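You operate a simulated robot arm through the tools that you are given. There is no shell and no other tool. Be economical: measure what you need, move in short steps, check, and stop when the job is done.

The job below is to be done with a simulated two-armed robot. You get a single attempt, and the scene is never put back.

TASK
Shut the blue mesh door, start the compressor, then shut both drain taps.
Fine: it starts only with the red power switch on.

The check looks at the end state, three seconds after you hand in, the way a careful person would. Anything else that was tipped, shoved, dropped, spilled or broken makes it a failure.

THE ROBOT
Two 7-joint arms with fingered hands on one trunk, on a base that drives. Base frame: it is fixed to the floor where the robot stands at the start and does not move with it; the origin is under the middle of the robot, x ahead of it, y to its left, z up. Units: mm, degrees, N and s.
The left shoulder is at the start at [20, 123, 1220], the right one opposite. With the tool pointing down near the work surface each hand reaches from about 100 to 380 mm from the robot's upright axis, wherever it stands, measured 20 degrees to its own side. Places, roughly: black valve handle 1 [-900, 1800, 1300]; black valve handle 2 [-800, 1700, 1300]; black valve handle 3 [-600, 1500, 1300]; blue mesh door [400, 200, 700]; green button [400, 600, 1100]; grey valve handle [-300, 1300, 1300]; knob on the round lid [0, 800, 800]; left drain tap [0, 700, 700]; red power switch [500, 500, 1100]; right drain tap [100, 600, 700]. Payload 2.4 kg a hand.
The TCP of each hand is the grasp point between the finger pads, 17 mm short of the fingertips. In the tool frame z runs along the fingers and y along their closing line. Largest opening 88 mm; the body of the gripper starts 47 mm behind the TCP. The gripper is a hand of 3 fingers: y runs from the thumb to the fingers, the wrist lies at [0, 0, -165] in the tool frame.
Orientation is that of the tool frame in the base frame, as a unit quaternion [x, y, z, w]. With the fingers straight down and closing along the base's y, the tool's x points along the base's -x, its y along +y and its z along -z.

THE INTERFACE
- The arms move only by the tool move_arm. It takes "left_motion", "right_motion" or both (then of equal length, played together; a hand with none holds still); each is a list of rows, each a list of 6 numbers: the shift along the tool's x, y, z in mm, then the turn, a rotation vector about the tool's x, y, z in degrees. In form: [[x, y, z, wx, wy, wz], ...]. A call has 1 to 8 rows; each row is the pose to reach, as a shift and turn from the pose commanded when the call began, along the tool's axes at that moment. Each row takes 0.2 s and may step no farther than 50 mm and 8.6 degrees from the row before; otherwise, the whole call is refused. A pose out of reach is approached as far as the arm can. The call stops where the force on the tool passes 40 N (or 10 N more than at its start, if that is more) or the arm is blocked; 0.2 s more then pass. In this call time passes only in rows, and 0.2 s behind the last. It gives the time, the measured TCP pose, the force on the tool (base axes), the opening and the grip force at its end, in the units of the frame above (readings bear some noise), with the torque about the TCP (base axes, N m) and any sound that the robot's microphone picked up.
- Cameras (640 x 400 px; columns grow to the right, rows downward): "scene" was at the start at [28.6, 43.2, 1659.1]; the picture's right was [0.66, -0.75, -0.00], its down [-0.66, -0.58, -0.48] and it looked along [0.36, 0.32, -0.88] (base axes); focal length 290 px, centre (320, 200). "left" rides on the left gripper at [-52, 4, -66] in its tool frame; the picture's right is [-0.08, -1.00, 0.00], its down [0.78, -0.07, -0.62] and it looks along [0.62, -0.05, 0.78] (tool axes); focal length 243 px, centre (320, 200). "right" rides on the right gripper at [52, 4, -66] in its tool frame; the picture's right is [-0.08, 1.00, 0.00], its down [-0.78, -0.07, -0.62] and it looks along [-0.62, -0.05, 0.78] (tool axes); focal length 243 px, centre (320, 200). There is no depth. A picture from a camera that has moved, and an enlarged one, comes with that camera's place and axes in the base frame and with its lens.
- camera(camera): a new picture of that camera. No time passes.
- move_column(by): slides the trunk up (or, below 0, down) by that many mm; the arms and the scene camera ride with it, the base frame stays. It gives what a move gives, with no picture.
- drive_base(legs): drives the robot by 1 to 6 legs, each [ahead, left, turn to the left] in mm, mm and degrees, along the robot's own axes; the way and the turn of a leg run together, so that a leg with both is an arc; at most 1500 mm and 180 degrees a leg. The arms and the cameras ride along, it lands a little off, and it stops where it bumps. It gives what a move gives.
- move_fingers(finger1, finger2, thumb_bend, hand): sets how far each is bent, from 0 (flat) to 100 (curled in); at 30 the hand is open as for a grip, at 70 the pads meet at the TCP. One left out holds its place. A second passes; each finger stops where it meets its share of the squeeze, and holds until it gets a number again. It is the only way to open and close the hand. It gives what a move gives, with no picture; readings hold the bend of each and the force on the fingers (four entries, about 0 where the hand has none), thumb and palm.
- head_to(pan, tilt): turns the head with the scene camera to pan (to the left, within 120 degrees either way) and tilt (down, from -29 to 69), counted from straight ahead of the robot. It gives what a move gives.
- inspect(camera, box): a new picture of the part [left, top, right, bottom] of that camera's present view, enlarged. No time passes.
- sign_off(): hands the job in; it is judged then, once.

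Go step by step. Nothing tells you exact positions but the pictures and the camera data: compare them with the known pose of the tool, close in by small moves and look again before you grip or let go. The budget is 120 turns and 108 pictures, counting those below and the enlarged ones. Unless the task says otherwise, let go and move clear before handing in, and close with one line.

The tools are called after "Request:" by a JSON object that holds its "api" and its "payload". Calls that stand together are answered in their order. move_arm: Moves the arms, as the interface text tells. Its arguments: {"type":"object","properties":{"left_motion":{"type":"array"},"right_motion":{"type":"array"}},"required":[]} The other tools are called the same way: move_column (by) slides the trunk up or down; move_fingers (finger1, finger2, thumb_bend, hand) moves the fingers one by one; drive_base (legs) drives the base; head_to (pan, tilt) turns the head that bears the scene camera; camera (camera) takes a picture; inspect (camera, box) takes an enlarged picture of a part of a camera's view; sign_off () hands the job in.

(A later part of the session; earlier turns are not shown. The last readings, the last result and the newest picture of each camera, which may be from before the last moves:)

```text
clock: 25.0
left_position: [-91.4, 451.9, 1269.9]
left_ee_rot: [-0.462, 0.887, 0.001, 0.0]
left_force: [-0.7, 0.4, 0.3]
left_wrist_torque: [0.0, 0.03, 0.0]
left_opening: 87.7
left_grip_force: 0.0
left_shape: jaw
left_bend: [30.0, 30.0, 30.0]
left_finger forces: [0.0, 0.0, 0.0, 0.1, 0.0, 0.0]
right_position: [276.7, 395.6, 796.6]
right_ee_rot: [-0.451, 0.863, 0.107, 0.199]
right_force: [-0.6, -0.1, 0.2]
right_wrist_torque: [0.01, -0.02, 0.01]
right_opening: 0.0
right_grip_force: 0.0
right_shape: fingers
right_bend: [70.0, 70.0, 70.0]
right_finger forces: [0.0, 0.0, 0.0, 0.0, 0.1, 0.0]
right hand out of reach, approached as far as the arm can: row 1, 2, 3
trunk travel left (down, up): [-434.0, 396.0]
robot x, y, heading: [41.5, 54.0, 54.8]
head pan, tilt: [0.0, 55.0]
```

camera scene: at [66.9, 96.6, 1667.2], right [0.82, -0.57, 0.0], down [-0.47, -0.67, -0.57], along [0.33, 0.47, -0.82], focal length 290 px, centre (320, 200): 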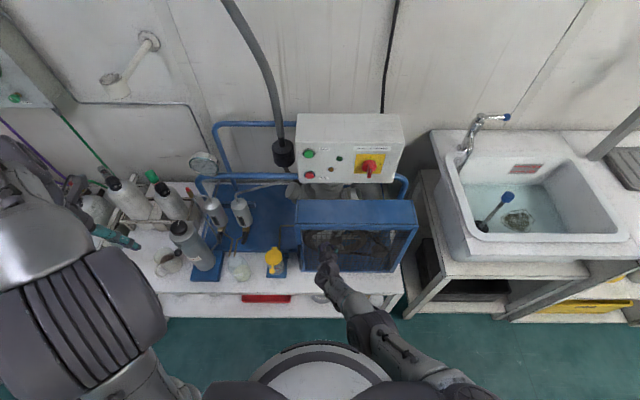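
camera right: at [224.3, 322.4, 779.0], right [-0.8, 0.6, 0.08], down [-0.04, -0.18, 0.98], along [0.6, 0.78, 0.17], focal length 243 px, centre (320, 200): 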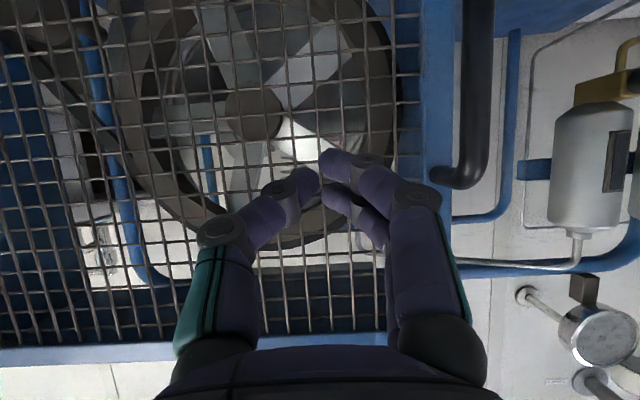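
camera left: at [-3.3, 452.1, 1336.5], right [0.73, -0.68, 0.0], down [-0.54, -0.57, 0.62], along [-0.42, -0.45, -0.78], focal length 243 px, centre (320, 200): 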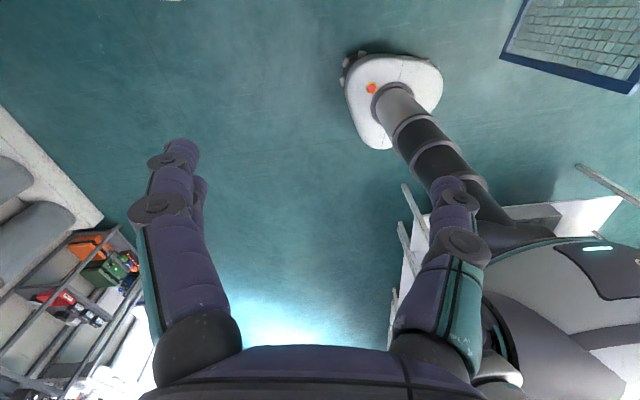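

Freed; now back 100 mm from the door and then up and to the right toward the switch's height.

Request:
{"api": "move_arm", "payload": {"right_motion": [[43, 0, -20, 0, 0, 0], [86, 0, -42, 0, 0, 0], [71, -23, -83, 0, 0, 0], [52, -46, -121, 0, 0, 0], [33, -70, -159, 0, 0, 0], [14, -93, -197, 0, 0, 0], [-5, -117, -235, 0, 0, 0], [-23, -140, -272, 0, 0, 0]]}}

Request:
{"api": "camera", "payload": {"camera": "scene"}}

```text
clock: 26.4
left_position: [-92.7, 451.1, 1269.4]
left_ee_rot: [-0.463, 0.886, 0.002, 0.002]
left_force: [-0.5, -0.8, 0.4]
left_wrist_torque: [0.01, 0.03, 0.01]
left_opening: 87.8
left_grip_force: 0.1
left_shape: jaw
left_bend: [30.0, 30.0, 30.0]
left_finger forces: [0.0, 0.0, 0.0, 0.0, 0.1, 0.0]
right_position: [307.8, 432.5, 870.9]
right_ee_rot: [-0.456, 0.864, 0.105, 0.187]
right_force: [-7.3, -10.0, 4.9]
right_wrist_torque: [-0.04, -0.03, -0.07]
right_opening: 0.2
right_grip_force: 7.3
right_shape: fingers
right_bend: [70.0, 76.0, 70.0]
right_finger forces: [0.0, 15.1, 0.0, 0.0, 0.1, 0.0]
right hand out of reach, approached as far as the arm can: row 1, 2, 3, 4, 5, 6, 7
trunk travel left (down, up): [-434.0, 396.0]
robot x, y, heading: [40.4, 55.8, 55.3]
head pan, tilt: [0.0, 55.0]
stopped in row 7 (right hand): the force on the tool passed its limit at 59 N (the readings are from after the stop); the commanded pose is now the measured one
```

```text
74 pictures are left
camera scene: at [67.1, 97.3, 1667.1], right [0.82, -0.57, 0.0], down [-0.47, -0.67, -0.57], along [0.33, 0.47, -0.82], focal length 290 px, centre (320, 200)
```

scene: 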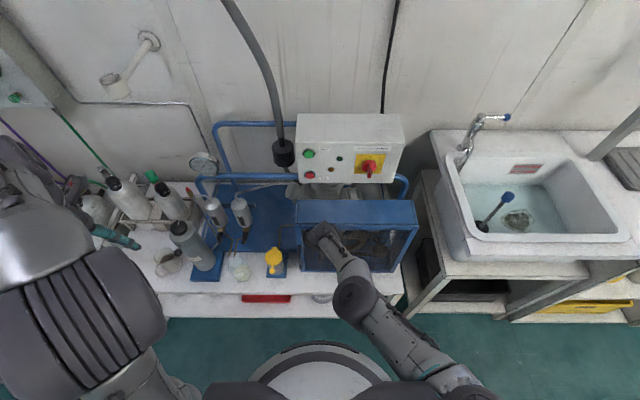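

The arm is caught at a joint limit. I'll back the base 120 mm to free the hand from the door, then restore fingers-down and rise from there.

Request:
{"api": "drive_base", "payload": {"legs": [[-120, 0, 0]]}}

Request:
{"api": "move_arm", "payload": {"right_motion": [[0, 0, 0, 0, 8.5, 0], [0, 0, 0, 0, 17, 0], [0, 0, 0, 0, 25.5, 0]]}}

Request:
{"api": "camera", "payload": {"camera": "scene"}}

```text
clock: 27.7
left_position: [-161.4, 353.3, 1269.6]
left_ee_rot: [-0.463, 0.886, 0.001, 0.002]
left_force: [-0.6, -0.1, 0.4]
left_wrist_torque: [0.01, 0.0, -0.01]
left_opening: 88.0
left_grip_force: 0.0
left_shape: jaw
left_bend: [30.0, 30.0, 30.0]
left_finger forces: [0.1, 0.1, 0.1, 0.0, 0.0, 0.0]
right_position: [240.2, 336.0, 871.5]
right_ee_rot: [-0.455, 0.864, 0.105, 0.188]
right_force: [-0.2, -0.4, 0.6]
right_wrist_torque: [-0.04, 0.01, -0.02]
right_opening: 0.3
right_grip_force: 0.0
right_shape: fingers
right_bend: [70.0, 70.0, 70.0]
right_finger forces: [0.0, 0.1, 0.0, 0.0, 0.1, 0.1]
trunk travel left (down, up): [-434.0, 396.0]
robot x, y, heading: [-31.4, -44.8, 55.3]
head pan, tilt: [0.0, 55.0]
```

```text
clock: 28.5
left_position: [-161.7, 353.5, 1270.9]
left_ee_rot: [-0.462, 0.887, 0.0, 0.001]
left_force: [-0.3, -0.4, 0.5]
left_wrist_torque: [0.01, -0.01, 0.01]
left_opening: 88.0
left_grip_force: 0.0
left_shape: jaw
left_bend: [30.0, 30.0, 30.0]
left_finger forces: [0.0, 0.1, 0.0, 0.0, 0.0, 0.0]
right_position: [200.9, 297.9, 893.2]
right_ee_rot: [-0.468, 0.884, 0.005, 0.002]
right_force: [0.3, -0.5, -0.1]
right_wrist_torque: [0.02, 0.02, -0.05]
right_opening: 0.1
right_grip_force: 0.1
right_shape: fingers
right_bend: [70.0, 70.0, 70.0]
right_finger forces: [0.1, 0.0, 0.0, 0.0, 0.0, 0.1]
right hand out of reach, approached as far as the arm can: row 1, 2, 3
trunk travel left (down, up): [-434.0, 396.0]
robot x, y, heading: [-29.6, -44.3, 55.4]
head pan, tilt: [0.0, 55.0]
```

```text
73 pictures are left
camera scene: at [-0.7, 1.5, 1667.0], right [0.82, -0.57, 0.0], down [-0.47, -0.67, -0.57], along [0.33, 0.47, -0.82], focal length 290 px, centre (320, 200)
```

scene: 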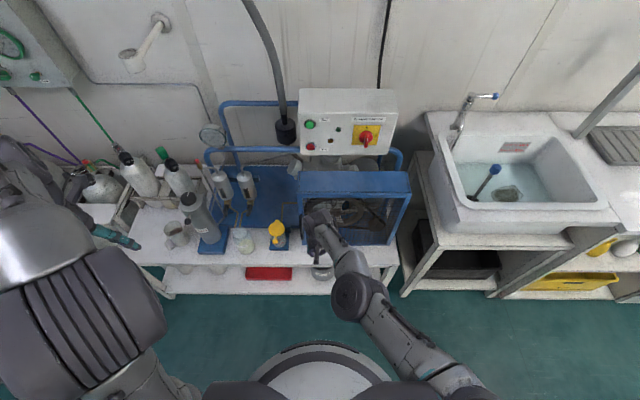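

Door is shut and stays so. The hand is free; I'll pull back, then rise and go right, fingers down.

Request:
{"api": "move_arm", "payload": {"right_motion": [[45, 0, 0, 0, 0, 0], [80, -20, -25, 0, 0, 0], [100, -50, -60, 0, 0, 0], [110, -80, -95, 0, 0, 0], [110, -110, -130, 0, 0, 0], [110, -140, -165, 0, 0, 0], [110, -150, -210, 0, 0, 0]]}}

```text
refused: row 3 steps farther than a row can; nothing moved
```

Request:
{"api": "move_arm", "payload": {"right_motion": [[45, 0, 0, 0, 0, 0], [80, -15, -20, 0, 0, 0], [100, -40, -50, 0, 0, 0], [110, -70, -85, 0, 0, 0], [110, -100, -120, 0, 0, 0], [110, -125, -160, 0, 0, 0], [110, -145, -200, 0, 0, 0]]}}

```text
clock: 30.1
left_position: [-160.4, 353.4, 1269.6]
left_ee_rot: [-0.462, 0.887, -0.001, 0.001]
left_force: [-0.3, 0.3, 0.0]
left_wrist_torque: [0.03, 0.02, 0.01]
left_opening: 87.8
left_grip_force: 0.0
left_shape: jaw
left_bend: [30.0, 30.0, 30.0]
left_finger forces: [0.0, 0.1, 0.0, 0.1, 0.0, 0.0]
right_position: [214.0, 316.7, 1116.6]
right_ee_rot: [-0.467, 0.884, 0.002, -0.008]
right_force: [0.7, -0.7, 0.2]
right_wrist_torque: [0.0, 0.02, -0.01]
right_opening: 0.0
right_grip_force: 0.1
right_shape: fingers
right_bend: [70.0, 70.0, 70.0]
right_finger forces: [0.0, 0.0, 0.1, 0.0, 0.0, 0.0]
right hand out of reach, approached as far as the arm can: row 1, 2, 3, 4, 5, 6, 7
trunk travel left (down, up): [-434.0, 396.0]
robot x, y, heading: [-29.5, -41.4, 55.2]
head pan, tilt: [0.0, 55.0]
```

The arm has gone to full stretch (wrist ~440 mm from shoulder), a singular pose. I'll try sideways motions along the sphere, slightly inward, to unlock the elbow.

Request:
{"api": "move_arm", "payload": {"right_motion": [[-2, -32, 0, 0, 0, 0], [-2, -65, 0, 0, 0, 0], [0, -100, 0, 0, 0, 0], [5, -130, 0, 0, 0, 0], [10, -130, -35, 0, 0, 0], [15, -130, -70, 0, 0, 0], [15, -130, -35, 0, 0, 0], [15, -130, 0, 0, 0, 0]]}}

Request:
{"api": "camera", "payload": {"camera": "scene"}}

```text
clock: 31.9
left_position: [-161.3, 354.1, 1270.7]
left_ee_rot: [-0.463, 0.887, 0.001, 0.002]
left_force: [0.0, -0.1, 0.4]
left_wrist_torque: [0.0, -0.02, 0.0]
left_opening: 87.7
left_grip_force: 0.0
left_shape: jaw
left_bend: [30.0, 30.0, 30.0]
left_finger forces: [0.0, 0.1, 0.1, 0.1, 0.0, 0.0]
right_position: [215.7, 318.7, 1111.9]
right_ee_rot: [-0.468, 0.884, 0.0, -0.007]
right_force: [-0.2, 0.2, -0.7]
right_wrist_torque: [-0.01, -0.01, -0.03]
right_opening: 0.1
right_grip_force: 0.1
right_shape: fingers
right_bend: [70.0, 70.0, 70.0]
right_finger forces: [0.0, 0.0, 0.0, 0.0, 0.1, 0.0]
right hand out of reach, approached as far as the arm can: row 1, 2, 3, 4, 5, 6, 7, 8
trunk travel left (down, up): [-434.0, 396.0]
robot x, y, heading: [-29.7, -40.6, 55.4]
head pan, tilt: [0.0, 55.0]
```

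```text
72 pictures are left
camera scene: at [0.6, 1.6, 1666.9], right [0.82, -0.57, 0.0], down [-0.47, -0.67, -0.57], along [0.33, 0.47, -0.82], focal length 290 px, centre (320, 200)
```

scene: 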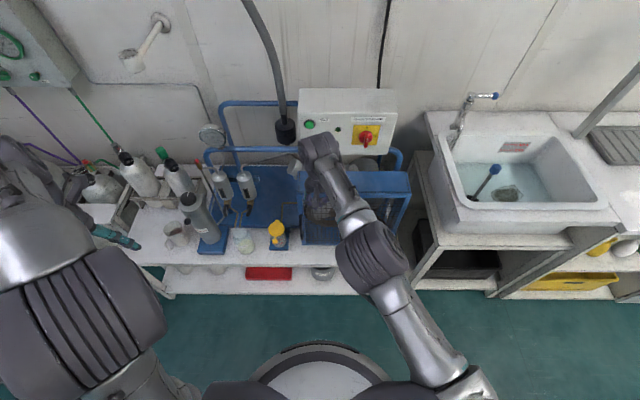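

Only vertical motion works; a joint seems to be at its stop. I'll test which hand rotations are free, starting with yaw right combined with a rightward shift.

Request:
{"api": "move_arm", "payload": {"right_motion": [[0, -10, 0, 0, 0, 8], [0, -25, 0, 0, 0, 16], [0, -50, 0, 0, 0, 24], [0, -80, 0, 0, 0, 30]]}}

Request:
{"api": "move_arm", "payload": {"right_motion": [[0, 0, 0, 8, 0, 0], [0, -10, 0, 16, 0, 0], [0, -30, 0, 24, 0, 0]]}}

```text
clock: 32.9
left_position: [-161.4, 354.3, 1270.3]
left_ee_rot: [-0.462, 0.887, 0.001, 0.001]
left_force: [-0.6, -0.3, 0.3]
left_wrist_torque: [0.0, 0.0, 0.01]
left_opening: 87.8
left_grip_force: 0.1
left_shape: jaw
left_bend: [30.0, 30.0, 30.0]
left_finger forces: [0.1, 0.0, 0.0, 0.0, 0.1, 0.1]
right_position: [215.3, 319.3, 1109.1]
right_ee_rot: [-0.221, 0.975, -0.001, -0.007]
right_force: [0.4, -0.3, -0.7]
right_wrist_torque: [0.02, -0.04, -0.02]
right_opening: 0.3
right_grip_force: 0.0
right_shape: fingers
right_bend: [70.0, 70.0, 70.0]
right_finger forces: [0.0, 0.0, 0.0, 0.1, 0.1, 0.0]
right hand out of reach, approached as far as the arm can: row 1, 2, 3, 4
trunk travel left (down, up): [-434.0, 396.0]
robot x, y, heading: [-27.8, -44.6, 55.0]
head pan, tilt: [0.0, 55.0]
```

```text
clock: 33.7
left_position: [-161.1, 353.8, 1270.5]
left_ee_rot: [-0.462, 0.887, 0.001, 0.001]
left_force: [-0.2, 0.0, 0.1]
left_wrist_torque: [-0.03, -0.02, 0.0]
left_opening: 87.8
left_grip_force: 0.1
left_shape: jaw
left_bend: [30.0, 30.0, 30.0]
left_finger forces: [0.1, 0.0, 0.1, 0.0, 0.0, 0.0]
right_position: [221.0, 273.6, 1108.5]
right_ee_rot: [-0.225, 0.959, -0.171, 0.03]
right_force: [0.4, -0.2, 0.1]
right_wrist_torque: [0.01, 0.01, 0.01]
right_opening: 0.0
right_grip_force: 0.1
right_shape: fingers
right_bend: [70.0, 70.0, 70.0]
right_finger forces: [0.1, 0.0, 0.0, 0.0, 0.0, 0.0]
right hand out of reach, approached as far as the arm can: row 1, 2, 3
trunk travel left (down, up): [-434.0, 396.0]
robot x, y, heading: [-28.2, -43.5, 55.3]
head pan, tilt: [0.0, 55.0]
```

Roll moved it partly. I'll undo the roll and try the other tangents — left and down — to bend the elbow.

Request:
{"api": "move_arm", "payload": {"right_motion": [[0, 0, 0, -8, 0, 0], [0, 0, 0, -16, 0, 0], [0, 0, 0, -24, 0, 0], [0, 40, 0, -24, 0, 0], [0, 80, 0, -24, 0, 0], [0, 80, 40, -24, 0, 0], [0, 80, 80, -24, 0, 0]]}}

Request:
{"api": "camera", "payload": {"camera": "scene"}}

```text
clock: 35.3
left_position: [-159.6, 354.1, 1270.6]
left_ee_rot: [-0.462, 0.887, 0.0, 0.002]
left_force: [0.2, -1.0, 1.0]
left_wrist_torque: [0.0, -0.01, 0.0]
left_opening: 87.8
left_grip_force: 0.1
left_shape: jaw
left_bend: [30.0, 30.0, 30.0]
left_finger forces: [0.1, 0.1, 0.0, 0.1, 0.0, 0.1]
right_position: [198.7, 317.1, 1009.4]
right_ee_rot: [-0.227, 0.973, 0.033, -0.017]
right_force: [0.3, 0.4, -0.8]
right_wrist_torque: [-0.02, 0.02, 0.03]
right_opening: 0.0
right_grip_force: 0.1
right_shape: fingers
right_bend: [70.0, 70.0, 70.0]
right_finger forces: [0.1, 0.1, 0.0, 0.0, 0.0, 0.1]
right hand out of reach, approached as far as the arm can: row 5
trunk travel left (down, up): [-434.0, 396.0]
robot x, y, heading: [-29.2, -39.7, 55.1]
head pan, tilt: [0.0, 55.0]
```

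```text
71 pictures are left
camera scene: at [0.6, 1.2, 1666.9], right [0.82, -0.57, 0.0], down [-0.47, -0.67, -0.57], along [0.33, 0.47, -0.82], focal length 290 px, centre (320, 200)
```

scene: 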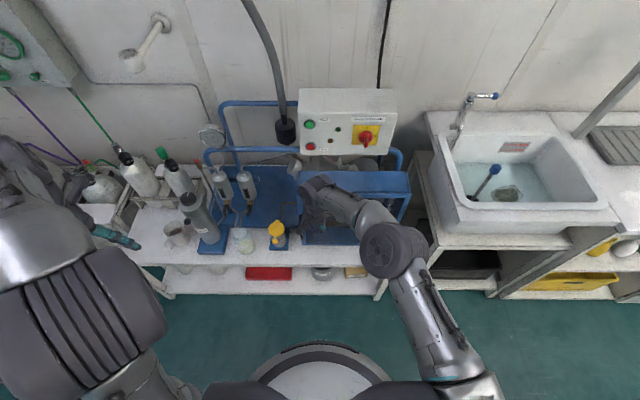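

Freed: the elbow is bent again. Now retreat from full stretch first, then go right.

Request:
{"api": "move_arm", "payload": {"right_motion": [[26, -14, 0, 0, 0, 0], [52, -28, 0, 0, 0, 0], [87, -48, 0, 0, 0, 0], [105, -58, 0, 0, 0, 0], [85, -94, 0, 0, 0, 0], [63, -132, -10, 0, 0, 0], [45, -165, -30, 0, 0, 0], [33, -188, -60, 0, 0, 0]]}}

Request:
{"api": "camera", "payload": {"camera": "scene"}}

```text
clock: 37.1
left_position: [-160.3, 353.2, 1269.7]
left_ee_rot: [-0.463, 0.886, 0.002, 0.0]
left_force: [0.2, 1.1, -0.3]
left_wrist_torque: [-0.03, 0.0, -0.01]
left_opening: 88.1
left_grip_force: 0.0
left_shape: jaw
left_bend: [30.0, 30.0, 30.0]
left_finger forces: [0.0, 0.0, 0.0, 0.0, 0.0, 0.0]
right_position: [256.0, 129.3, 1055.0]
right_ee_rot: [-0.227, 0.973, 0.033, -0.017]
right_force: [-0.1, 0.1, 0.6]
right_wrist_torque: [0.02, 0.01, -0.01]
right_opening: 0.1
right_grip_force: 0.1
right_shape: fingers
right_bend: [70.0, 70.0, 70.0]
right_finger forces: [0.0, 0.1, 0.0, 0.0, 0.0, 0.1]
trunk travel left (down, up): [-434.0, 396.0]
robot x, y, heading: [-28.4, -41.8, 55.1]
head pan, tilt: [0.0, 55.0]
```

```text
70 pictures are left
camera scene: at [0.6, 0.5, 1667.0], right [0.82, -0.57, 0.0], down [-0.47, -0.67, -0.57], along [0.33, 0.47, -0.82], focal length 290 px, centre (320, 200)
```

scene: 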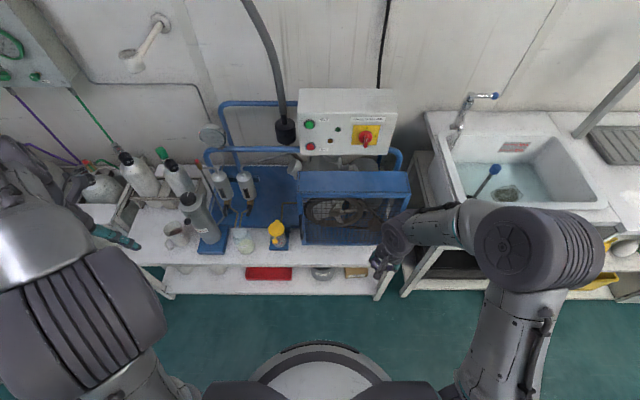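

The right arm is free and retracted, door shut. I'll straighten the hand's yaw, then pitch the fingers to point forward around the wrist.

Request:
{"api": "move_arm", "payload": {"right_motion": [[0, 0, 0, 0, 0, -8], [0, 0, 0, 0, 0, -16], [0, 0, 0, 0, 0, -24], [0, 0, 0, 0, 0, -29]]}}

Request:
{"api": "move_arm", "payload": {"right_motion": [[-24, 0, -2, 0, -8.5, 0], [-48, 0, -7, 0, -17, 0], [-71, 0, -16, 0, -25.5, 0], [-92, 0, -28, 0, -34, 0], [-111, 0, -43, 0, -42.5, 0]]}}

```text
clock: 38.1
left_position: [-160.5, 353.7, 1270.9]
left_ee_rot: [-0.463, 0.887, 0.001, 0.001]
left_force: [0.6, -0.6, 0.8]
left_wrist_torque: [-0.01, -0.03, 0.0]
left_opening: 88.0
left_grip_force: 0.1
left_shape: jaw
left_bend: [30.0, 30.0, 30.0]
left_finger forces: [0.1, 0.0, 0.1, 0.0, 0.0, 0.0]
right_position: [256.1, 129.4, 1054.4]
right_ee_rot: [-0.464, 0.885, 0.035, -0.007]
right_force: [-0.6, -0.2, -0.7]
right_wrist_torque: [0.01, -0.01, 0.0]
right_opening: 0.0
right_grip_force: 0.0
right_shape: fingers
right_bend: [70.0, 70.0, 70.0]
right_finger forces: [0.1, 0.0, 0.0, 0.0, 0.0, 0.0]
trunk travel left (down, up): [-434.0, 396.0]
robot x, y, heading: [-33.3, -40.6, 55.2]
head pan, tilt: [0.0, 55.0]
```

```text
clock: 39.3
left_position: [-160.4, 354.2, 1269.5]
left_ee_rot: [-0.463, 0.886, 0.001, 0.001]
left_force: [-0.5, -0.5, -0.2]
left_wrist_torque: [-0.01, 0.0, -0.03]
left_opening: 87.9
left_grip_force: 0.0
left_shape: jaw
left_bend: [30.0, 30.0, 30.0]
left_finger forces: [0.0, 0.0, 0.0, 0.0, 0.0, 0.0]
right_position: [318.8, 218.8, 1100.6]
right_ee_rot: [-0.419, 0.828, 0.201, 0.314]
right_force: [0.4, 0.6, -0.7]
right_wrist_torque: [0.03, 0.02, 0.01]
right_opening: 0.0
right_grip_force: 0.1
right_shape: fingers
right_bend: [70.0, 70.0, 70.0]
right_finger forces: [0.0, 0.0, 0.0, 0.1, 0.0, 0.0]
trunk travel left (down, up): [-434.0, 396.0]
robot x, y, heading: [-27.8, -42.0, 55.2]
head pan, tilt: [0.0, 55.0]
```

Request:
{"api": "move_arm", "payload": {"right_motion": [[-23, 0, -2, 0, -8, 0], [-45, 0, -6, 0, -16, 0], [-67, 0, -14, 0, -24, 0], [-87, 0, -25, 0, -32, 0], [-106, 0, -39, 0, -40, 0], [-122, 0, -53, 0, -47.5, 0]]}}

Request:
{"api": "move_column", "payload": {"by": -150}}

Request:
{"api": "camera", "payload": {"camera": "scene"}}

Request:
{"api": "camera", "payload": {"camera": "right"}}

```text
clock: 40.7
left_position: [-161.4, 352.5, 1269.5]
left_ee_rot: [-0.462, 0.887, 0.002, 0.001]
left_force: [0.0, -0.3, 0.6]
left_wrist_torque: [0.0, -0.01, 0.02]
left_opening: 87.8
left_grip_force: 0.0
left_shape: jaw
left_bend: [30.0, 30.0, 30.0]
left_finger forces: [0.1, 0.0, 0.0, 0.0, 0.0, 0.1]
right_position: [358.5, 259.7, 1221.7]
right_ee_rot: [-0.301, 0.631, 0.352, 0.622]
right_force: [-0.6, -0.4, 0.1]
right_wrist_torque: [-0.01, 0.0, 0.04]
right_opening: 0.1
right_grip_force: 0.0
right_shape: fingers
right_bend: [70.0, 70.0, 70.0]
right_finger forces: [0.0, 0.0, 0.1, 0.0, 0.1, 0.1]
trunk travel left (down, up): [-434.0, 396.0]
robot x, y, heading: [-27.2, -40.8, 55.2]
head pan, tilt: [0.0, 55.0]
```

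```text
clock: 42.4
left_position: [-159.8, 353.8, 1119.3]
left_ee_rot: [-0.463, 0.886, 0.0, 0.001]
left_force: [0.3, 0.2, 0.2]
left_wrist_torque: [-0.01, 0.0, -0.02]
left_opening: 88.0
left_grip_force: 0.1
left_shape: jaw
left_bend: [30.0, 30.0, 30.0]
left_finger forces: [0.0, 0.0, 0.0, 0.0, 0.0, 0.0]
right_position: [359.3, 257.4, 1071.3]
right_ee_rot: [-0.301, 0.632, 0.352, 0.621]
right_force: [0.5, 0.3, 0.7]
right_wrist_torque: [0.0, 0.02, -0.01]
right_opening: 0.0
right_grip_force: 0.0
right_shape: fingers
right_bend: [70.0, 70.0, 70.0]
right_finger forces: [0.0, 0.1, 0.1, 0.1, 0.1, 0.1]
trunk travel left (down, up): [-284.0, 546.0]
robot x, y, heading: [-32.9, -39.6, 55.1]
head pan, tilt: [0.0, 55.0]
```

```text
69 pictures are left
camera scene: at [0.4, 1.2, 1517.0], right [0.82, -0.57, 0.0], down [-0.47, -0.67, -0.57], along [0.33, 0.47, -0.82], focal length 290 px, centre (320, 200)
```

scene: 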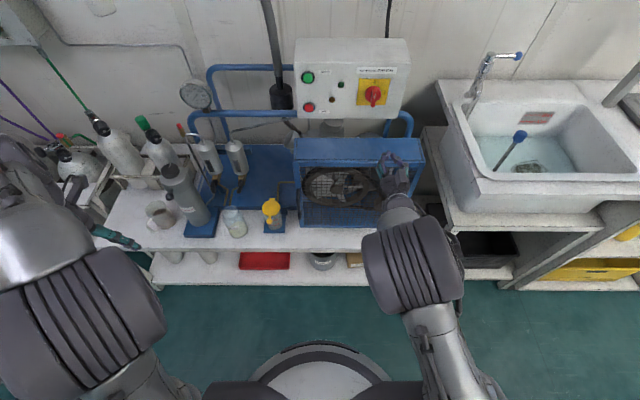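

```text
68 pictures are left
camera right: at [316.3, 209.3, 1018.2], right [-0.81, 0.56, 0.15], down [-0.26, -0.59, 0.76], along [0.52, 0.58, 0.63], focal length 243 px, centre (320, 200)
```

right: 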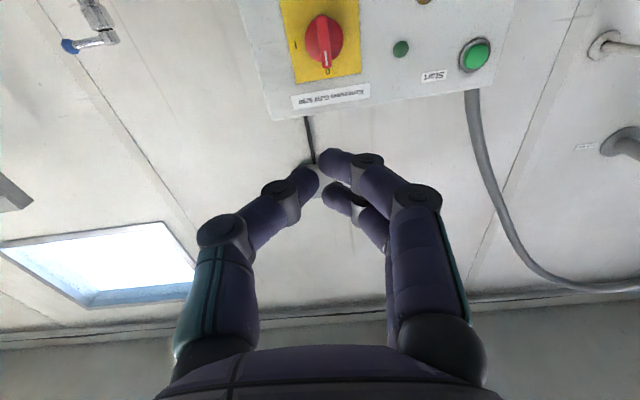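

The pointer stripe is at "0"; knob centre ≈(667,-138,1052). My TCP is ≈(417,-147,1071), fingers forward. I'll open the fingers, level the roll, and drive forward 120 mm.

Request:
{"api": "move_fingers", "payload": {"hand": "right", "finger1": 42, "finger2": 42, "thumb_bend": 42}}

Request:
{"api": "move_arm", "payload": {"right_motion": [[8, 4, 0, 0, 0, -2], [17, 8, 0, 0, 0, -4]]}}

Request:
{"api": "drive_base", "payload": {"legs": [[120, 0, 0]]}}

Request:
{"api": "camera", "payload": {"camera": "right"}}

Request:
{"api": "camera", "payload": {"camera": "scene"}}

```text
clock: 43.4
left_position: [-161.2, 353.0, 1119.7]
left_ee_rot: [-0.463, 0.886, 0.0, 0.001]
left_force: [0.3, -0.5, 0.3]
left_wrist_torque: [0.01, 0.04, 0.02]
left_opening: 88.0
left_grip_force: 0.1
left_shape: jaw
left_bend: [30.0, 30.0, 30.0]
left_finger forces: [0.0, 0.1, 0.1, 0.1, 0.0, 0.0]
right_position: [359.5, 257.8, 1070.3]
right_ee_rot: [-0.302, 0.632, 0.352, 0.621]
right_force: [0.5, -0.3, -0.3]
right_wrist_torque: [-0.01, -0.02, 0.0]
right_opening: 57.6
right_grip_force: 0.0
right_shape: fingers
right_bend: [42.0, 42.0, 42.0]
right_finger forces: [0.1, 0.0, 0.0, 0.0, 0.1, 0.0]
trunk travel left (down, up): [-284.0, 546.0]
robot x, y, heading: [-30.0, -42.4, 55.4]
head pan, tilt: [0.0, 55.0]
```

```text
clock: 44.0
left_position: [-160.9, 354.1, 1120.4]
left_ee_rot: [-0.462, 0.887, 0.0, 0.0]
left_force: [0.0, 0.5, -0.1]
left_wrist_torque: [0.02, 0.02, 0.01]
left_opening: 87.8
left_grip_force: 0.1
left_shape: jaw
left_bend: [30.0, 30.0, 30.0]
left_finger forces: [0.0, 0.0, 0.1, 0.0, 0.1, 0.0]
right_position: [351.6, 265.0, 1053.8]
right_ee_rot: [-0.324, 0.621, 0.331, 0.632]
right_force: [0.3, 0.6, -0.3]
right_wrist_torque: [-0.03, 0.02, -0.02]
right_opening: 57.5
right_grip_force: 0.1
right_shape: fingers
right_bend: [42.0, 42.0, 42.0]
right_finger forces: [0.0, 0.1, 0.0, 0.0, 0.1, 0.0]
trunk travel left (down, up): [-284.0, 546.0]
robot x, y, heading: [-32.3, -40.1, 54.9]
head pan, tilt: [0.0, 55.0]
```

```text
clock: 45.2
left_position: [-92.3, 453.2, 1118.8]
left_ee_rot: [-0.463, 0.887, 0.0, 0.0]
left_force: [-0.4, -0.2, -0.4]
left_wrist_torque: [0.02, 0.02, 0.02]
left_opening: 87.9
left_grip_force: 0.0
left_shape: jaw
left_bend: [30.0, 30.0, 30.0]
left_finger forces: [0.1, 0.0, 0.1, 0.0, 0.0, 0.1]
right_position: [420.1, 365.1, 1052.5]
right_ee_rot: [-0.325, 0.621, 0.331, 0.632]
right_force: [-0.1, 0.9, -1.1]
right_wrist_torque: [-0.01, 0.02, 0.02]
right_opening: 57.5
right_grip_force: 0.1
right_shape: fingers
right_bend: [42.0, 42.0, 42.0]
right_finger forces: [0.0, 0.1, 0.0, 0.0, 0.1, 0.0]
trunk travel left (down, up): [-284.0, 546.0]
robot x, y, heading: [37.9, 60.1, 55.3]
head pan, tilt: [0.0, 55.0]
```

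```text
67 pictures are left
camera right: at [380.9, 313.8, 1000.2], right [-0.82, 0.57, 0.09], down [-0.31, -0.56, 0.77], along [0.48, 0.6, 0.63], focal length 243 px, centre (320, 200)
```

right: 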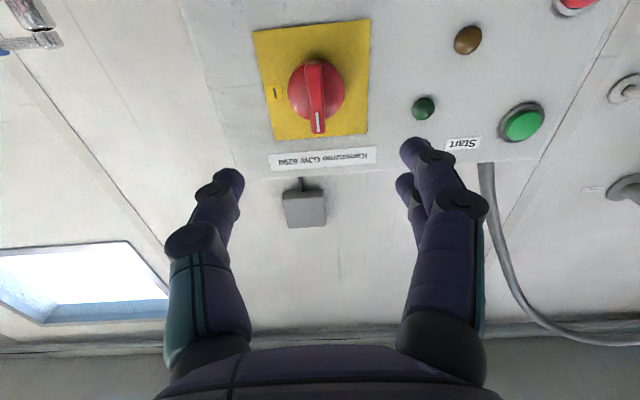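

```text
66 pictures are left
camera scene: at [70.2, 101.6, 1516.9], right [0.82, -0.57, 0.0], down [-0.47, -0.67, -0.57], along [0.33, 0.47, -0.82], focal length 290 px, centre (320, 200)
```

scene: 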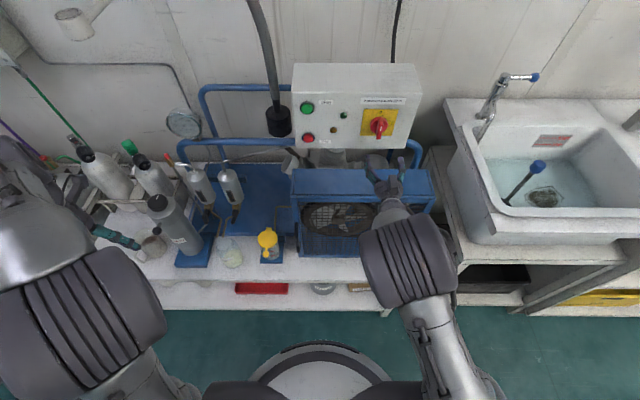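

Hand aligned in front of the knob (TCP 540,-136,1052; knob ≈667,-140,1054). I'll approach 80 mm and look.

Request:
{"api": "move_arm", "payload": {"right_motion": [[0, -2, 40, 0, 0, 0], [0, -4, 80, 0, 0, 0]]}}

Request:
{"api": "camera", "payload": {"camera": "right"}}

Request:
{"api": "inspect", "payload": {"camera": "scene", "box": [280, 50, 480, 175]}}

```text
clock: 45.9
left_position: [-92.0, 452.8, 1119.9]
left_ee_rot: [-0.464, 0.886, 0.001, -0.001]
left_force: [0.1, 0.1, 0.4]
left_wrist_torque: [0.0, 0.02, 0.02]
left_opening: 87.8
left_grip_force: 0.0
left_shape: jaw
left_bend: [30.0, 30.0, 30.0]
left_finger forces: [0.0, 0.0, 0.1, 0.0, 0.0, 0.0]
right_position: [470.6, 428.6, 1054.4]
right_ee_rot: [-0.325, 0.621, 0.331, 0.632]
right_force: [0.5, -0.3, -0.7]
right_wrist_torque: [-0.03, 0.0, -0.02]
right_opening: 57.5
right_grip_force: 0.1
right_shape: fingers
right_bend: [42.0, 42.0, 42.0]
right_finger forces: [0.0, 0.0, 0.0, 0.0, 0.0, 0.0]
trunk travel left (down, up): [-284.0, 546.0]
robot x, y, heading: [40.8, 55.0, 55.0]
head pan, tilt: [0.0, 55.0]
```

```text
65 pictures are left
camera right: at [430.8, 377.2, 1001.5], right [-0.82, 0.57, 0.08], down [-0.31, -0.56, 0.77], along [0.48, 0.6, 0.63], focal length 243 px, centre (320, 200)
```

right: 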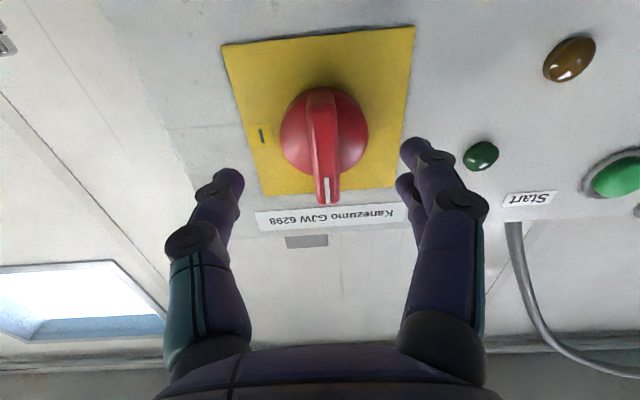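

```text
3.20 times, centred on (380, 112) of scene
camera zoom: at [69.6, 100.6, 1516.9], right [0.82, -0.57, 0.0], down [-0.47, -0.67, -0.57], along [0.33, 0.47, -0.82], focal length 928 px, centre (128, 480)
```

zoom: 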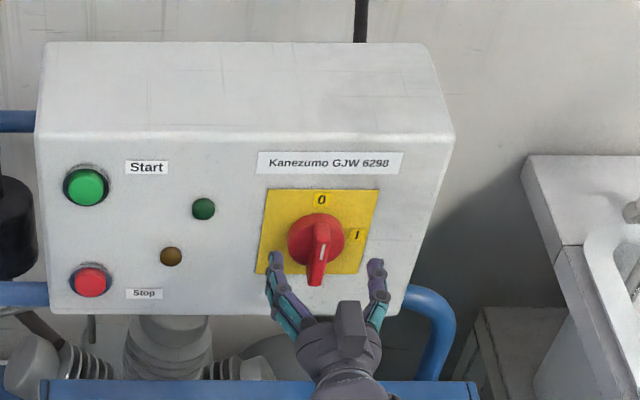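

Knob bar spans roughly z 1034–1080 with its front at F≈651; TCP at 621 and centred. Forward 44 mm, then close the fingers.

Request:
{"api": "move_arm", "payload": {"right_motion": [[0, 0, 25, 0, 0, 0], [0, 1, 44, 0, 0, 0]]}}

Request:
{"api": "move_fingers", "payload": {"hand": "right", "finger1": 70, "finger2": 70, "thumb_bend": 70}}

Request:
{"api": "camera", "payload": {"camera": "right"}}

```text
clock: 46.5
left_position: [-95.8, 448.0, 1120.5]
left_ee_rot: [-0.462, 0.887, 0.002, 0.005]
left_force: [0.4, -0.5, -0.6]
left_wrist_torque: [-0.02, 0.01, -0.01]
left_opening: 87.9
left_grip_force: 0.1
left_shape: jaw
left_bend: [30.0, 30.0, 30.0]
left_finger forces: [0.0, 0.1, 0.0, 0.0, 0.0, 0.1]
right_position: [490.9, 457.0, 1056.0]
right_ee_rot: [-0.324, 0.621, 0.33, 0.633]
right_force: [-27.6, -34.2, 5.1]
right_wrist_torque: [0.01, 0.01, -0.22]
right_opening: 61.5
right_grip_force: 21.8
right_shape: fingers
right_bend: [44.0, 43.0, 44.0]
right_finger forces: [11.9, 7.3, 0.1, 0.1, 24.8, 0.0]
trunk travel left (down, up): [-284.0, 546.0]
robot x, y, heading: [36.4, 58.0, 55.1]
head pan, tilt: [0.0, 55.0]
stopped in row 2 (right hand): the force on the tool passed its limit at 56 N (the readings are from after the stop); the commanded pose is now the measured one
```

```text
clock: 47.5
left_position: [-96.3, 446.5, 1122.0]
left_ee_rot: [-0.463, 0.886, 0.001, 0.003]
left_force: [0.2, 0.5, 0.9]
left_wrist_torque: [0.0, -0.02, 0.04]
left_opening: 87.9
left_grip_force: 0.0
left_shape: jaw
left_bend: [30.0, 30.0, 30.0]
left_finger forces: [0.1, 0.0, 0.0, 0.0, 0.1, 0.0]
right_position: [490.8, 456.5, 1056.0]
right_ee_rot: [-0.323, 0.62, 0.331, 0.633]
right_force: [-26.8, -40.8, 5.7]
right_wrist_torque: [0.14, 0.14, 0.55]
right_opening: 60.2
right_grip_force: 23.9
right_shape: fingers
right_bend: [45.0, 44.0, 51.0]
right_finger forces: [17.4, 13.4, 0.1, 0.0, 17.3, 0.1]
trunk travel left (down, up): [-284.0, 546.0]
robot x, y, heading: [41.9, 54.9, 55.0]
head pan, tilt: [0.0, 55.0]
```

```text
63 pictures are left
camera right: at [451.0, 406.1, 1002.5], right [-0.82, 0.57, 0.09], down [-0.31, -0.56, 0.77], along [0.49, 0.6, 0.63], focal length 243 px, centre (320, 200)
```

right: 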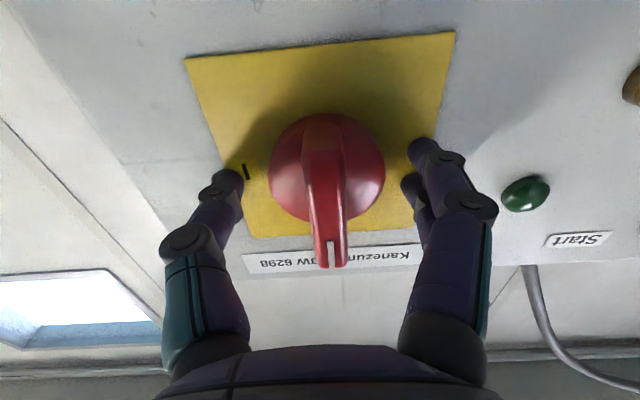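

The fingertips touched the switch plate. I'll back off 12 mm, then close.

Request:
{"api": "move_arm", "payload": {"right_motion": [[0, 0, -13, 0, 0, 0]]}}

Request:
{"api": "move_fingers", "payload": {"hand": "right", "finger1": 70, "finger2": 70, "thumb_bend": 70}}

Request:
{"api": "camera", "payload": {"camera": "right"}}

```text
clock: 48.0
left_position: [-92.1, 453.3, 1119.1]
left_ee_rot: [-0.464, 0.886, 0.0, 0.001]
left_force: [0.5, 0.3, 0.2]
left_wrist_torque: [0.0, -0.03, 0.0]
left_opening: 87.9
left_grip_force: 0.0
left_shape: jaw
left_bend: [30.0, 30.0, 30.0]
left_finger forces: [0.0, 0.0, 0.1, 0.0, 0.0, 0.0]
right_position: [487.9, 452.6, 1050.5]
right_ee_rot: [-0.327, 0.623, 0.33, 0.629]
right_force: [2.1, 4.6, -1.0]
right_wrist_torque: [-0.01, -0.01, -0.03]
right_opening: 33.3
right_grip_force: 3.3
right_shape: fingers
right_bend: [52.0, 51.0, 56.0]
right_finger forces: [2.0, 1.8, 0.1, 0.0, 2.5, 0.0]
trunk travel left (down, up): [-284.0, 546.0]
robot x, y, heading: [38.5, 58.6, 55.4]
head pan, tilt: [0.0, 55.0]
```

```text
clock: 49.0
left_position: [-92.2, 454.0, 1119.7]
left_ee_rot: [-0.463, 0.887, 0.0, 0.002]
left_force: [0.8, -0.2, 0.6]
left_wrist_torque: [0.01, -0.03, -0.02]
left_opening: 87.9
left_grip_force: 0.1
left_shape: jaw
left_bend: [30.0, 30.0, 30.0]
left_finger forces: [0.0, 0.0, 0.1, 0.0, 0.1, 0.0]
right_position: [486.3, 452.7, 1051.2]
right_ee_rot: [-0.326, 0.623, 0.33, 0.629]
right_force: [-1.0, 7.2, -3.2]
right_wrist_torque: [-0.05, 0.02, 0.03]
right_opening: 31.9
right_grip_force: 12.4
right_shape: fingers
right_bend: [55.0, 54.0, 60.0]
right_finger forces: [7.6, 7.4, 0.1, 0.1, 9.4, 0.1]
trunk travel left (down, up): [-284.0, 546.0]
robot x, y, heading: [39.4, 55.4, 55.4]
head pan, tilt: [0.0, 55.0]
```

```text
62 pictures are left
camera right: at [446.8, 401.0, 998.1], right [-0.82, 0.57, 0.09], down [-0.3, -0.55, 0.77], along [0.49, 0.61, 0.63], focal length 243 px, centre (320, 200)
```

right: 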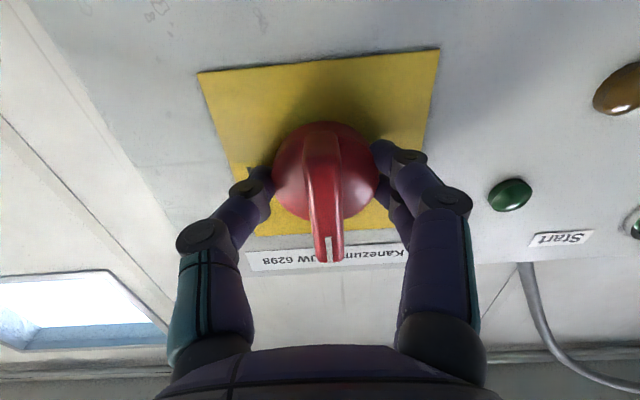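

The fingers hold the round base of the knob. I'll open slightly, back off 14 mm and grip the bar itself.

Request:
{"api": "move_fingers", "payload": {"hand": "right", "finger1": 48, "finger2": 48, "thumb_bend": 48}}

Request:
{"api": "move_arm", "payload": {"right_motion": [[-4, 0, -14, 0, 0, 0]]}}

Request:
{"api": "move_fingers", "payload": {"hand": "right", "finger1": 75, "finger2": 75, "thumb_bend": 75}}

Request:
{"api": "camera", "payload": {"camera": "right"}}

```text
clock: 50.0
left_position: [-92.8, 452.4, 1121.0]
left_ee_rot: [-0.463, 0.886, 0.001, 0.001]
left_force: [0.0, 0.3, 0.2]
left_wrist_torque: [0.03, 0.02, -0.01]
left_opening: 88.1
left_grip_force: 0.1
left_shape: jaw
left_bend: [30.0, 30.0, 30.0]
left_finger forces: [0.0, 0.0, 0.1, 0.0, 0.1, 0.0]
right_position: [486.0, 450.5, 1051.5]
right_ee_rot: [-0.325, 0.623, 0.33, 0.63]
right_force: [1.2, 0.5, -0.5]
right_wrist_torque: [-0.02, 0.03, 0.01]
right_opening: 44.4
right_grip_force: 0.1
right_shape: fingers
right_bend: [48.0, 48.0, 48.0]
right_finger forces: [0.0, 0.0, 0.0, 0.1, 0.0, 0.0]
trunk travel left (down, up): [-284.0, 546.0]
robot x, y, heading: [37.4, 57.9, 55.1]
head pan, tilt: [0.0, 55.0]
```

```text
clock: 50.4
left_position: [-93.1, 452.3, 1120.4]
left_ee_rot: [-0.463, 0.886, 0.0, 0.001]
left_force: [-0.2, 0.5, 0.7]
left_wrist_torque: [0.0, -0.02, 0.02]
left_opening: 87.6
left_grip_force: 0.0
left_shape: jaw
left_bend: [30.0, 30.0, 30.0]
left_finger forces: [0.1, 0.0, 0.0, 0.1, 0.1, 0.1]
right_position: [479.5, 440.8, 1055.1]
right_ee_rot: [-0.325, 0.623, 0.33, 0.63]
right_force: [0.4, 0.4, 0.2]
right_wrist_torque: [0.0, -0.03, 0.01]
right_opening: 44.1
right_grip_force: 0.1
right_shape: fingers
right_bend: [48.0, 48.0, 48.0]
right_finger forces: [0.1, 0.1, 0.1, 0.0, 0.0, 0.0]
trunk travel left (down, up): [-284.0, 546.0]
robot x, y, heading: [39.0, 55.5, 55.2]
head pan, tilt: [0.0, 55.0]
```

```text
clock: 51.4
left_position: [-92.9, 453.0, 1119.8]
left_ee_rot: [-0.464, 0.886, 0.0, 0.0]
left_force: [0.0, -0.3, 0.3]
left_wrist_torque: [-0.01, 0.01, 0.0]
left_opening: 88.0
left_grip_force: 0.1
left_shape: jaw
left_bend: [30.0, 30.0, 30.0]
left_finger forces: [0.1, 0.0, 0.0, 0.0, 0.0, 0.1]
right_position: [479.3, 442.0, 1055.3]
right_ee_rot: [-0.325, 0.624, 0.329, 0.63]
right_force: [-0.4, 5.7, 1.2]
right_wrist_torque: [0.04, -0.02, 0.01]
right_opening: 4.8
right_grip_force: 7.0
right_shape: fingers
right_bend: [70.0, 70.0, 69.0]
right_finger forces: [4.4, 4.3, 0.1, 0.0, 4.6, 0.0]
trunk travel left (down, up): [-284.0, 546.0]
robot x, y, heading: [40.4, 57.3, 55.5]
head pan, tilt: [0.0, 55.0]
```

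```text
61 pictures are left
camera right: at [438.9, 390.5, 1003.0], right [-0.82, 0.57, 0.09], down [-0.3, -0.56, 0.77], along [0.49, 0.61, 0.63], focal length 243 px, centre (320, 200)
```

right: 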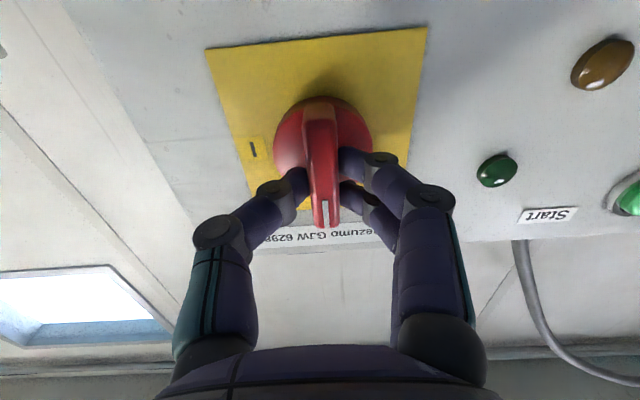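

Bar gripped between thumb and fingers. Now rotate clockwise about the finger axis.

Request:
{"api": "move_arm", "payload": {"right_motion": [[0, 0, 0, 0, 0, 8.5], [0, 0, 0, 0, 0, 17], [0, 0, 0, 0, 0, 25.5], [0, 0, 0, 0, 0, 34], [0, 0, 0, 0, 0, 42.5]]}}

Request:
{"api": "camera", "payload": {"camera": "right"}}

```text
clock: 52.5
left_position: [-91.4, 452.6, 1118.9]
left_ee_rot: [-0.464, 0.886, 0.0, 0.001]
left_force: [-0.6, -0.1, -0.8]
left_wrist_torque: [-0.01, 0.01, 0.0]
left_opening: 87.7
left_grip_force: 0.1
left_shape: jaw
left_bend: [30.0, 30.0, 30.0]
left_finger forces: [0.0, 0.0, 0.1, 0.0, 0.0, 0.0]
right_position: [479.3, 440.9, 1056.1]
right_ee_rot: [-0.076, 0.699, 0.536, 0.467]
right_force: [0.5, 4.1, -0.4]
right_wrist_torque: [-0.02, -0.04, -0.02]
right_opening: 4.1
right_grip_force: 6.3
right_shape: fingers
right_bend: [71.0, 71.0, 69.0]
right_finger forces: [3.1, 3.9, 0.1, 0.1, 6.3, 0.1]
trunk travel left (down, up): [-284.0, 546.0]
robot x, y, heading: [38.2, 57.7, 55.0]
head pan, tilt: [0.0, 55.0]
```

```text
60 pictures are left
camera right: at [411.6, 409.0, 1019.1], right [-0.56, 0.38, 0.74], down [0.12, -0.85, 0.52], along [0.82, 0.38, 0.43], focal length 243 px, centre (320, 200)
```

right: 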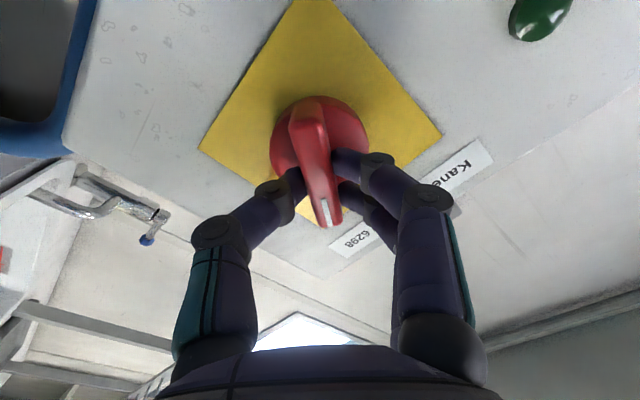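

The knob turns along. Continue another ~50°.

Request:
{"api": "move_arm", "payload": {"right_motion": [[0, 0, 0, 0, 0, 8.5], [0, 0, 0, 0, 0, 17], [0, 0, 0, 0, 0, 25.5], [0, 0, 0, 0, 0, 34], [0, 0, 0, 0, 0, 42.5], [0, 0, 0, 0, 0, 51], [0, 0, 0, 0, 0, 56]]}}

Request:
{"api": "camera", "payload": {"camera": "right"}}

Request:
{"api": "inspect", "payload": {"camera": "scene", "box": [280, 50, 480, 175]}}

```text
clock: 54.1
left_position: [-91.3, 452.2, 1119.9]
left_ee_rot: [-0.463, 0.886, 0.002, 0.0]
left_force: [-0.1, -0.4, -1.0]
left_wrist_torque: [0.0, 0.0, 0.0]
left_opening: 87.8
left_grip_force: 0.0
left_shape: jaw
left_bend: [30.0, 30.0, 30.0]
left_finger forces: [0.0, 0.1, 0.0, 0.0, 0.0, 0.0]
right_position: [480.3, 439.8, 1054.5]
right_ee_rot: [0.262, 0.653, 0.692, 0.161]
right_force: [6.0, -0.1, -3.5]
right_wrist_torque: [-0.08, -0.05, -0.08]
right_opening: 3.5
right_grip_force: 7.0
right_shape: fingers
right_bend: [72.0, 71.0, 68.0]
right_finger forces: [2.0, 2.9, 0.0, 0.0, 9.4, 0.1]
trunk travel left (down, up): [-284.0, 546.0]
robot x, y, heading: [38.6, 58.3, 55.1]
head pan, tilt: [0.0, 55.0]
```

```text
59 pictures are left
camera right: at [401.3, 414.9, 1066.0], right [0.19, -0.14, 0.97], down [0.27, -0.94, -0.19], along [0.94, 0.3, -0.14], focal length 243 px, centre (320, 200)
```

right: 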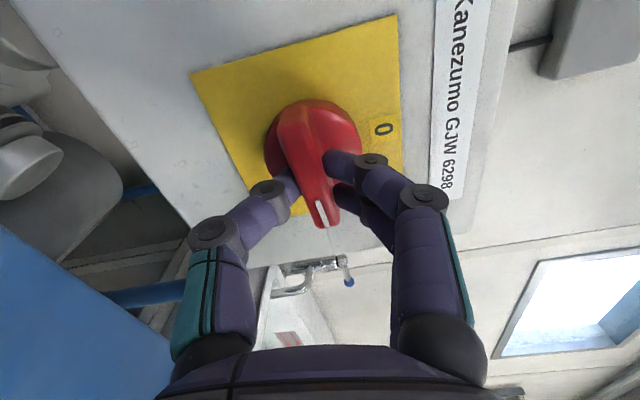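

```text
3.20 times, centred on (380, 112) of scene
camera zoom: at [70.5, 99.8, 1516.9], right [0.82, -0.57, 0.0], down [-0.47, -0.67, -0.57], along [0.33, 0.47, -0.82], focal length 928 px, centre (128, 480)
```

zoom: 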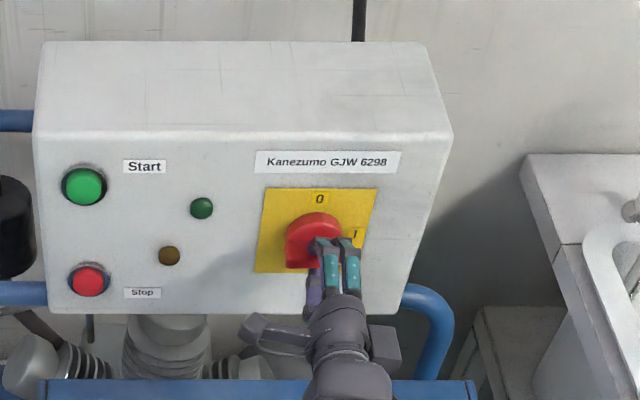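

The bar is nearly horizontal toward "I". I'll add about 16° to make sure it clicks over.

Request:
{"api": "move_arm", "payload": {"right_motion": [[0, 0, 0, 0, 0, 8], [0, 0, 0, 0, 0, 16]]}}

Request:
{"api": "camera", "payload": {"camera": "right"}}

```text
clock: 54.8
left_position: [-92.3, 453.0, 1120.1]
left_ee_rot: [-0.463, 0.886, 0.001, 0.0]
left_force: [-0.2, 0.8, -0.2]
left_wrist_torque: [-0.02, -0.01, 0.0]
left_opening: 88.0
left_grip_force: 0.1
left_shape: jaw
left_bend: [30.0, 30.0, 30.0]
left_finger forces: [0.0, 0.1, 0.0, 0.0, 0.1, 0.1]
right_position: [480.2, 439.0, 1054.2]
right_ee_rot: [0.35, 0.61, 0.708, 0.063]
right_force: [7.0, -3.1, -6.2]
right_wrist_torque: [-0.19, -0.12, -0.11]
right_opening: 3.3
right_grip_force: 11.9
right_shape: fingers
right_bend: [73.0, 71.0, 68.0]
right_finger forces: [1.7, 6.5, 0.0, 0.1, 14.2, 0.0]
trunk travel left (down, up): [-284.0, 546.0]
robot x, y, heading: [36.6, 55.6, 55.1]
head pan, tilt: [0.0, 55.0]
```

```text
57 pictures are left
camera right: at [405.9, 411.3, 1079.8], right [0.4, -0.29, 0.87], down [0.21, -0.9, -0.39], along [0.89, 0.34, -0.3], focal length 243 px, centre (320, 200)
```

right: 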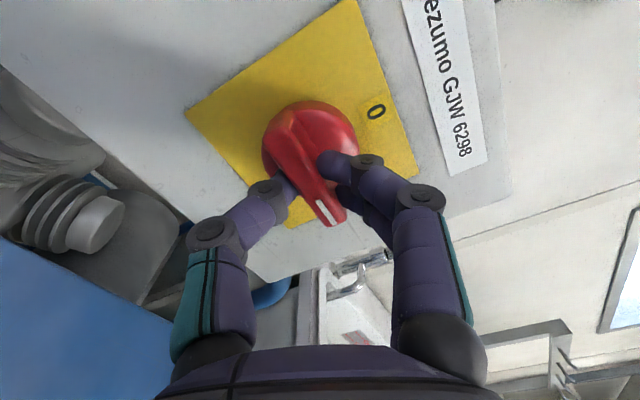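

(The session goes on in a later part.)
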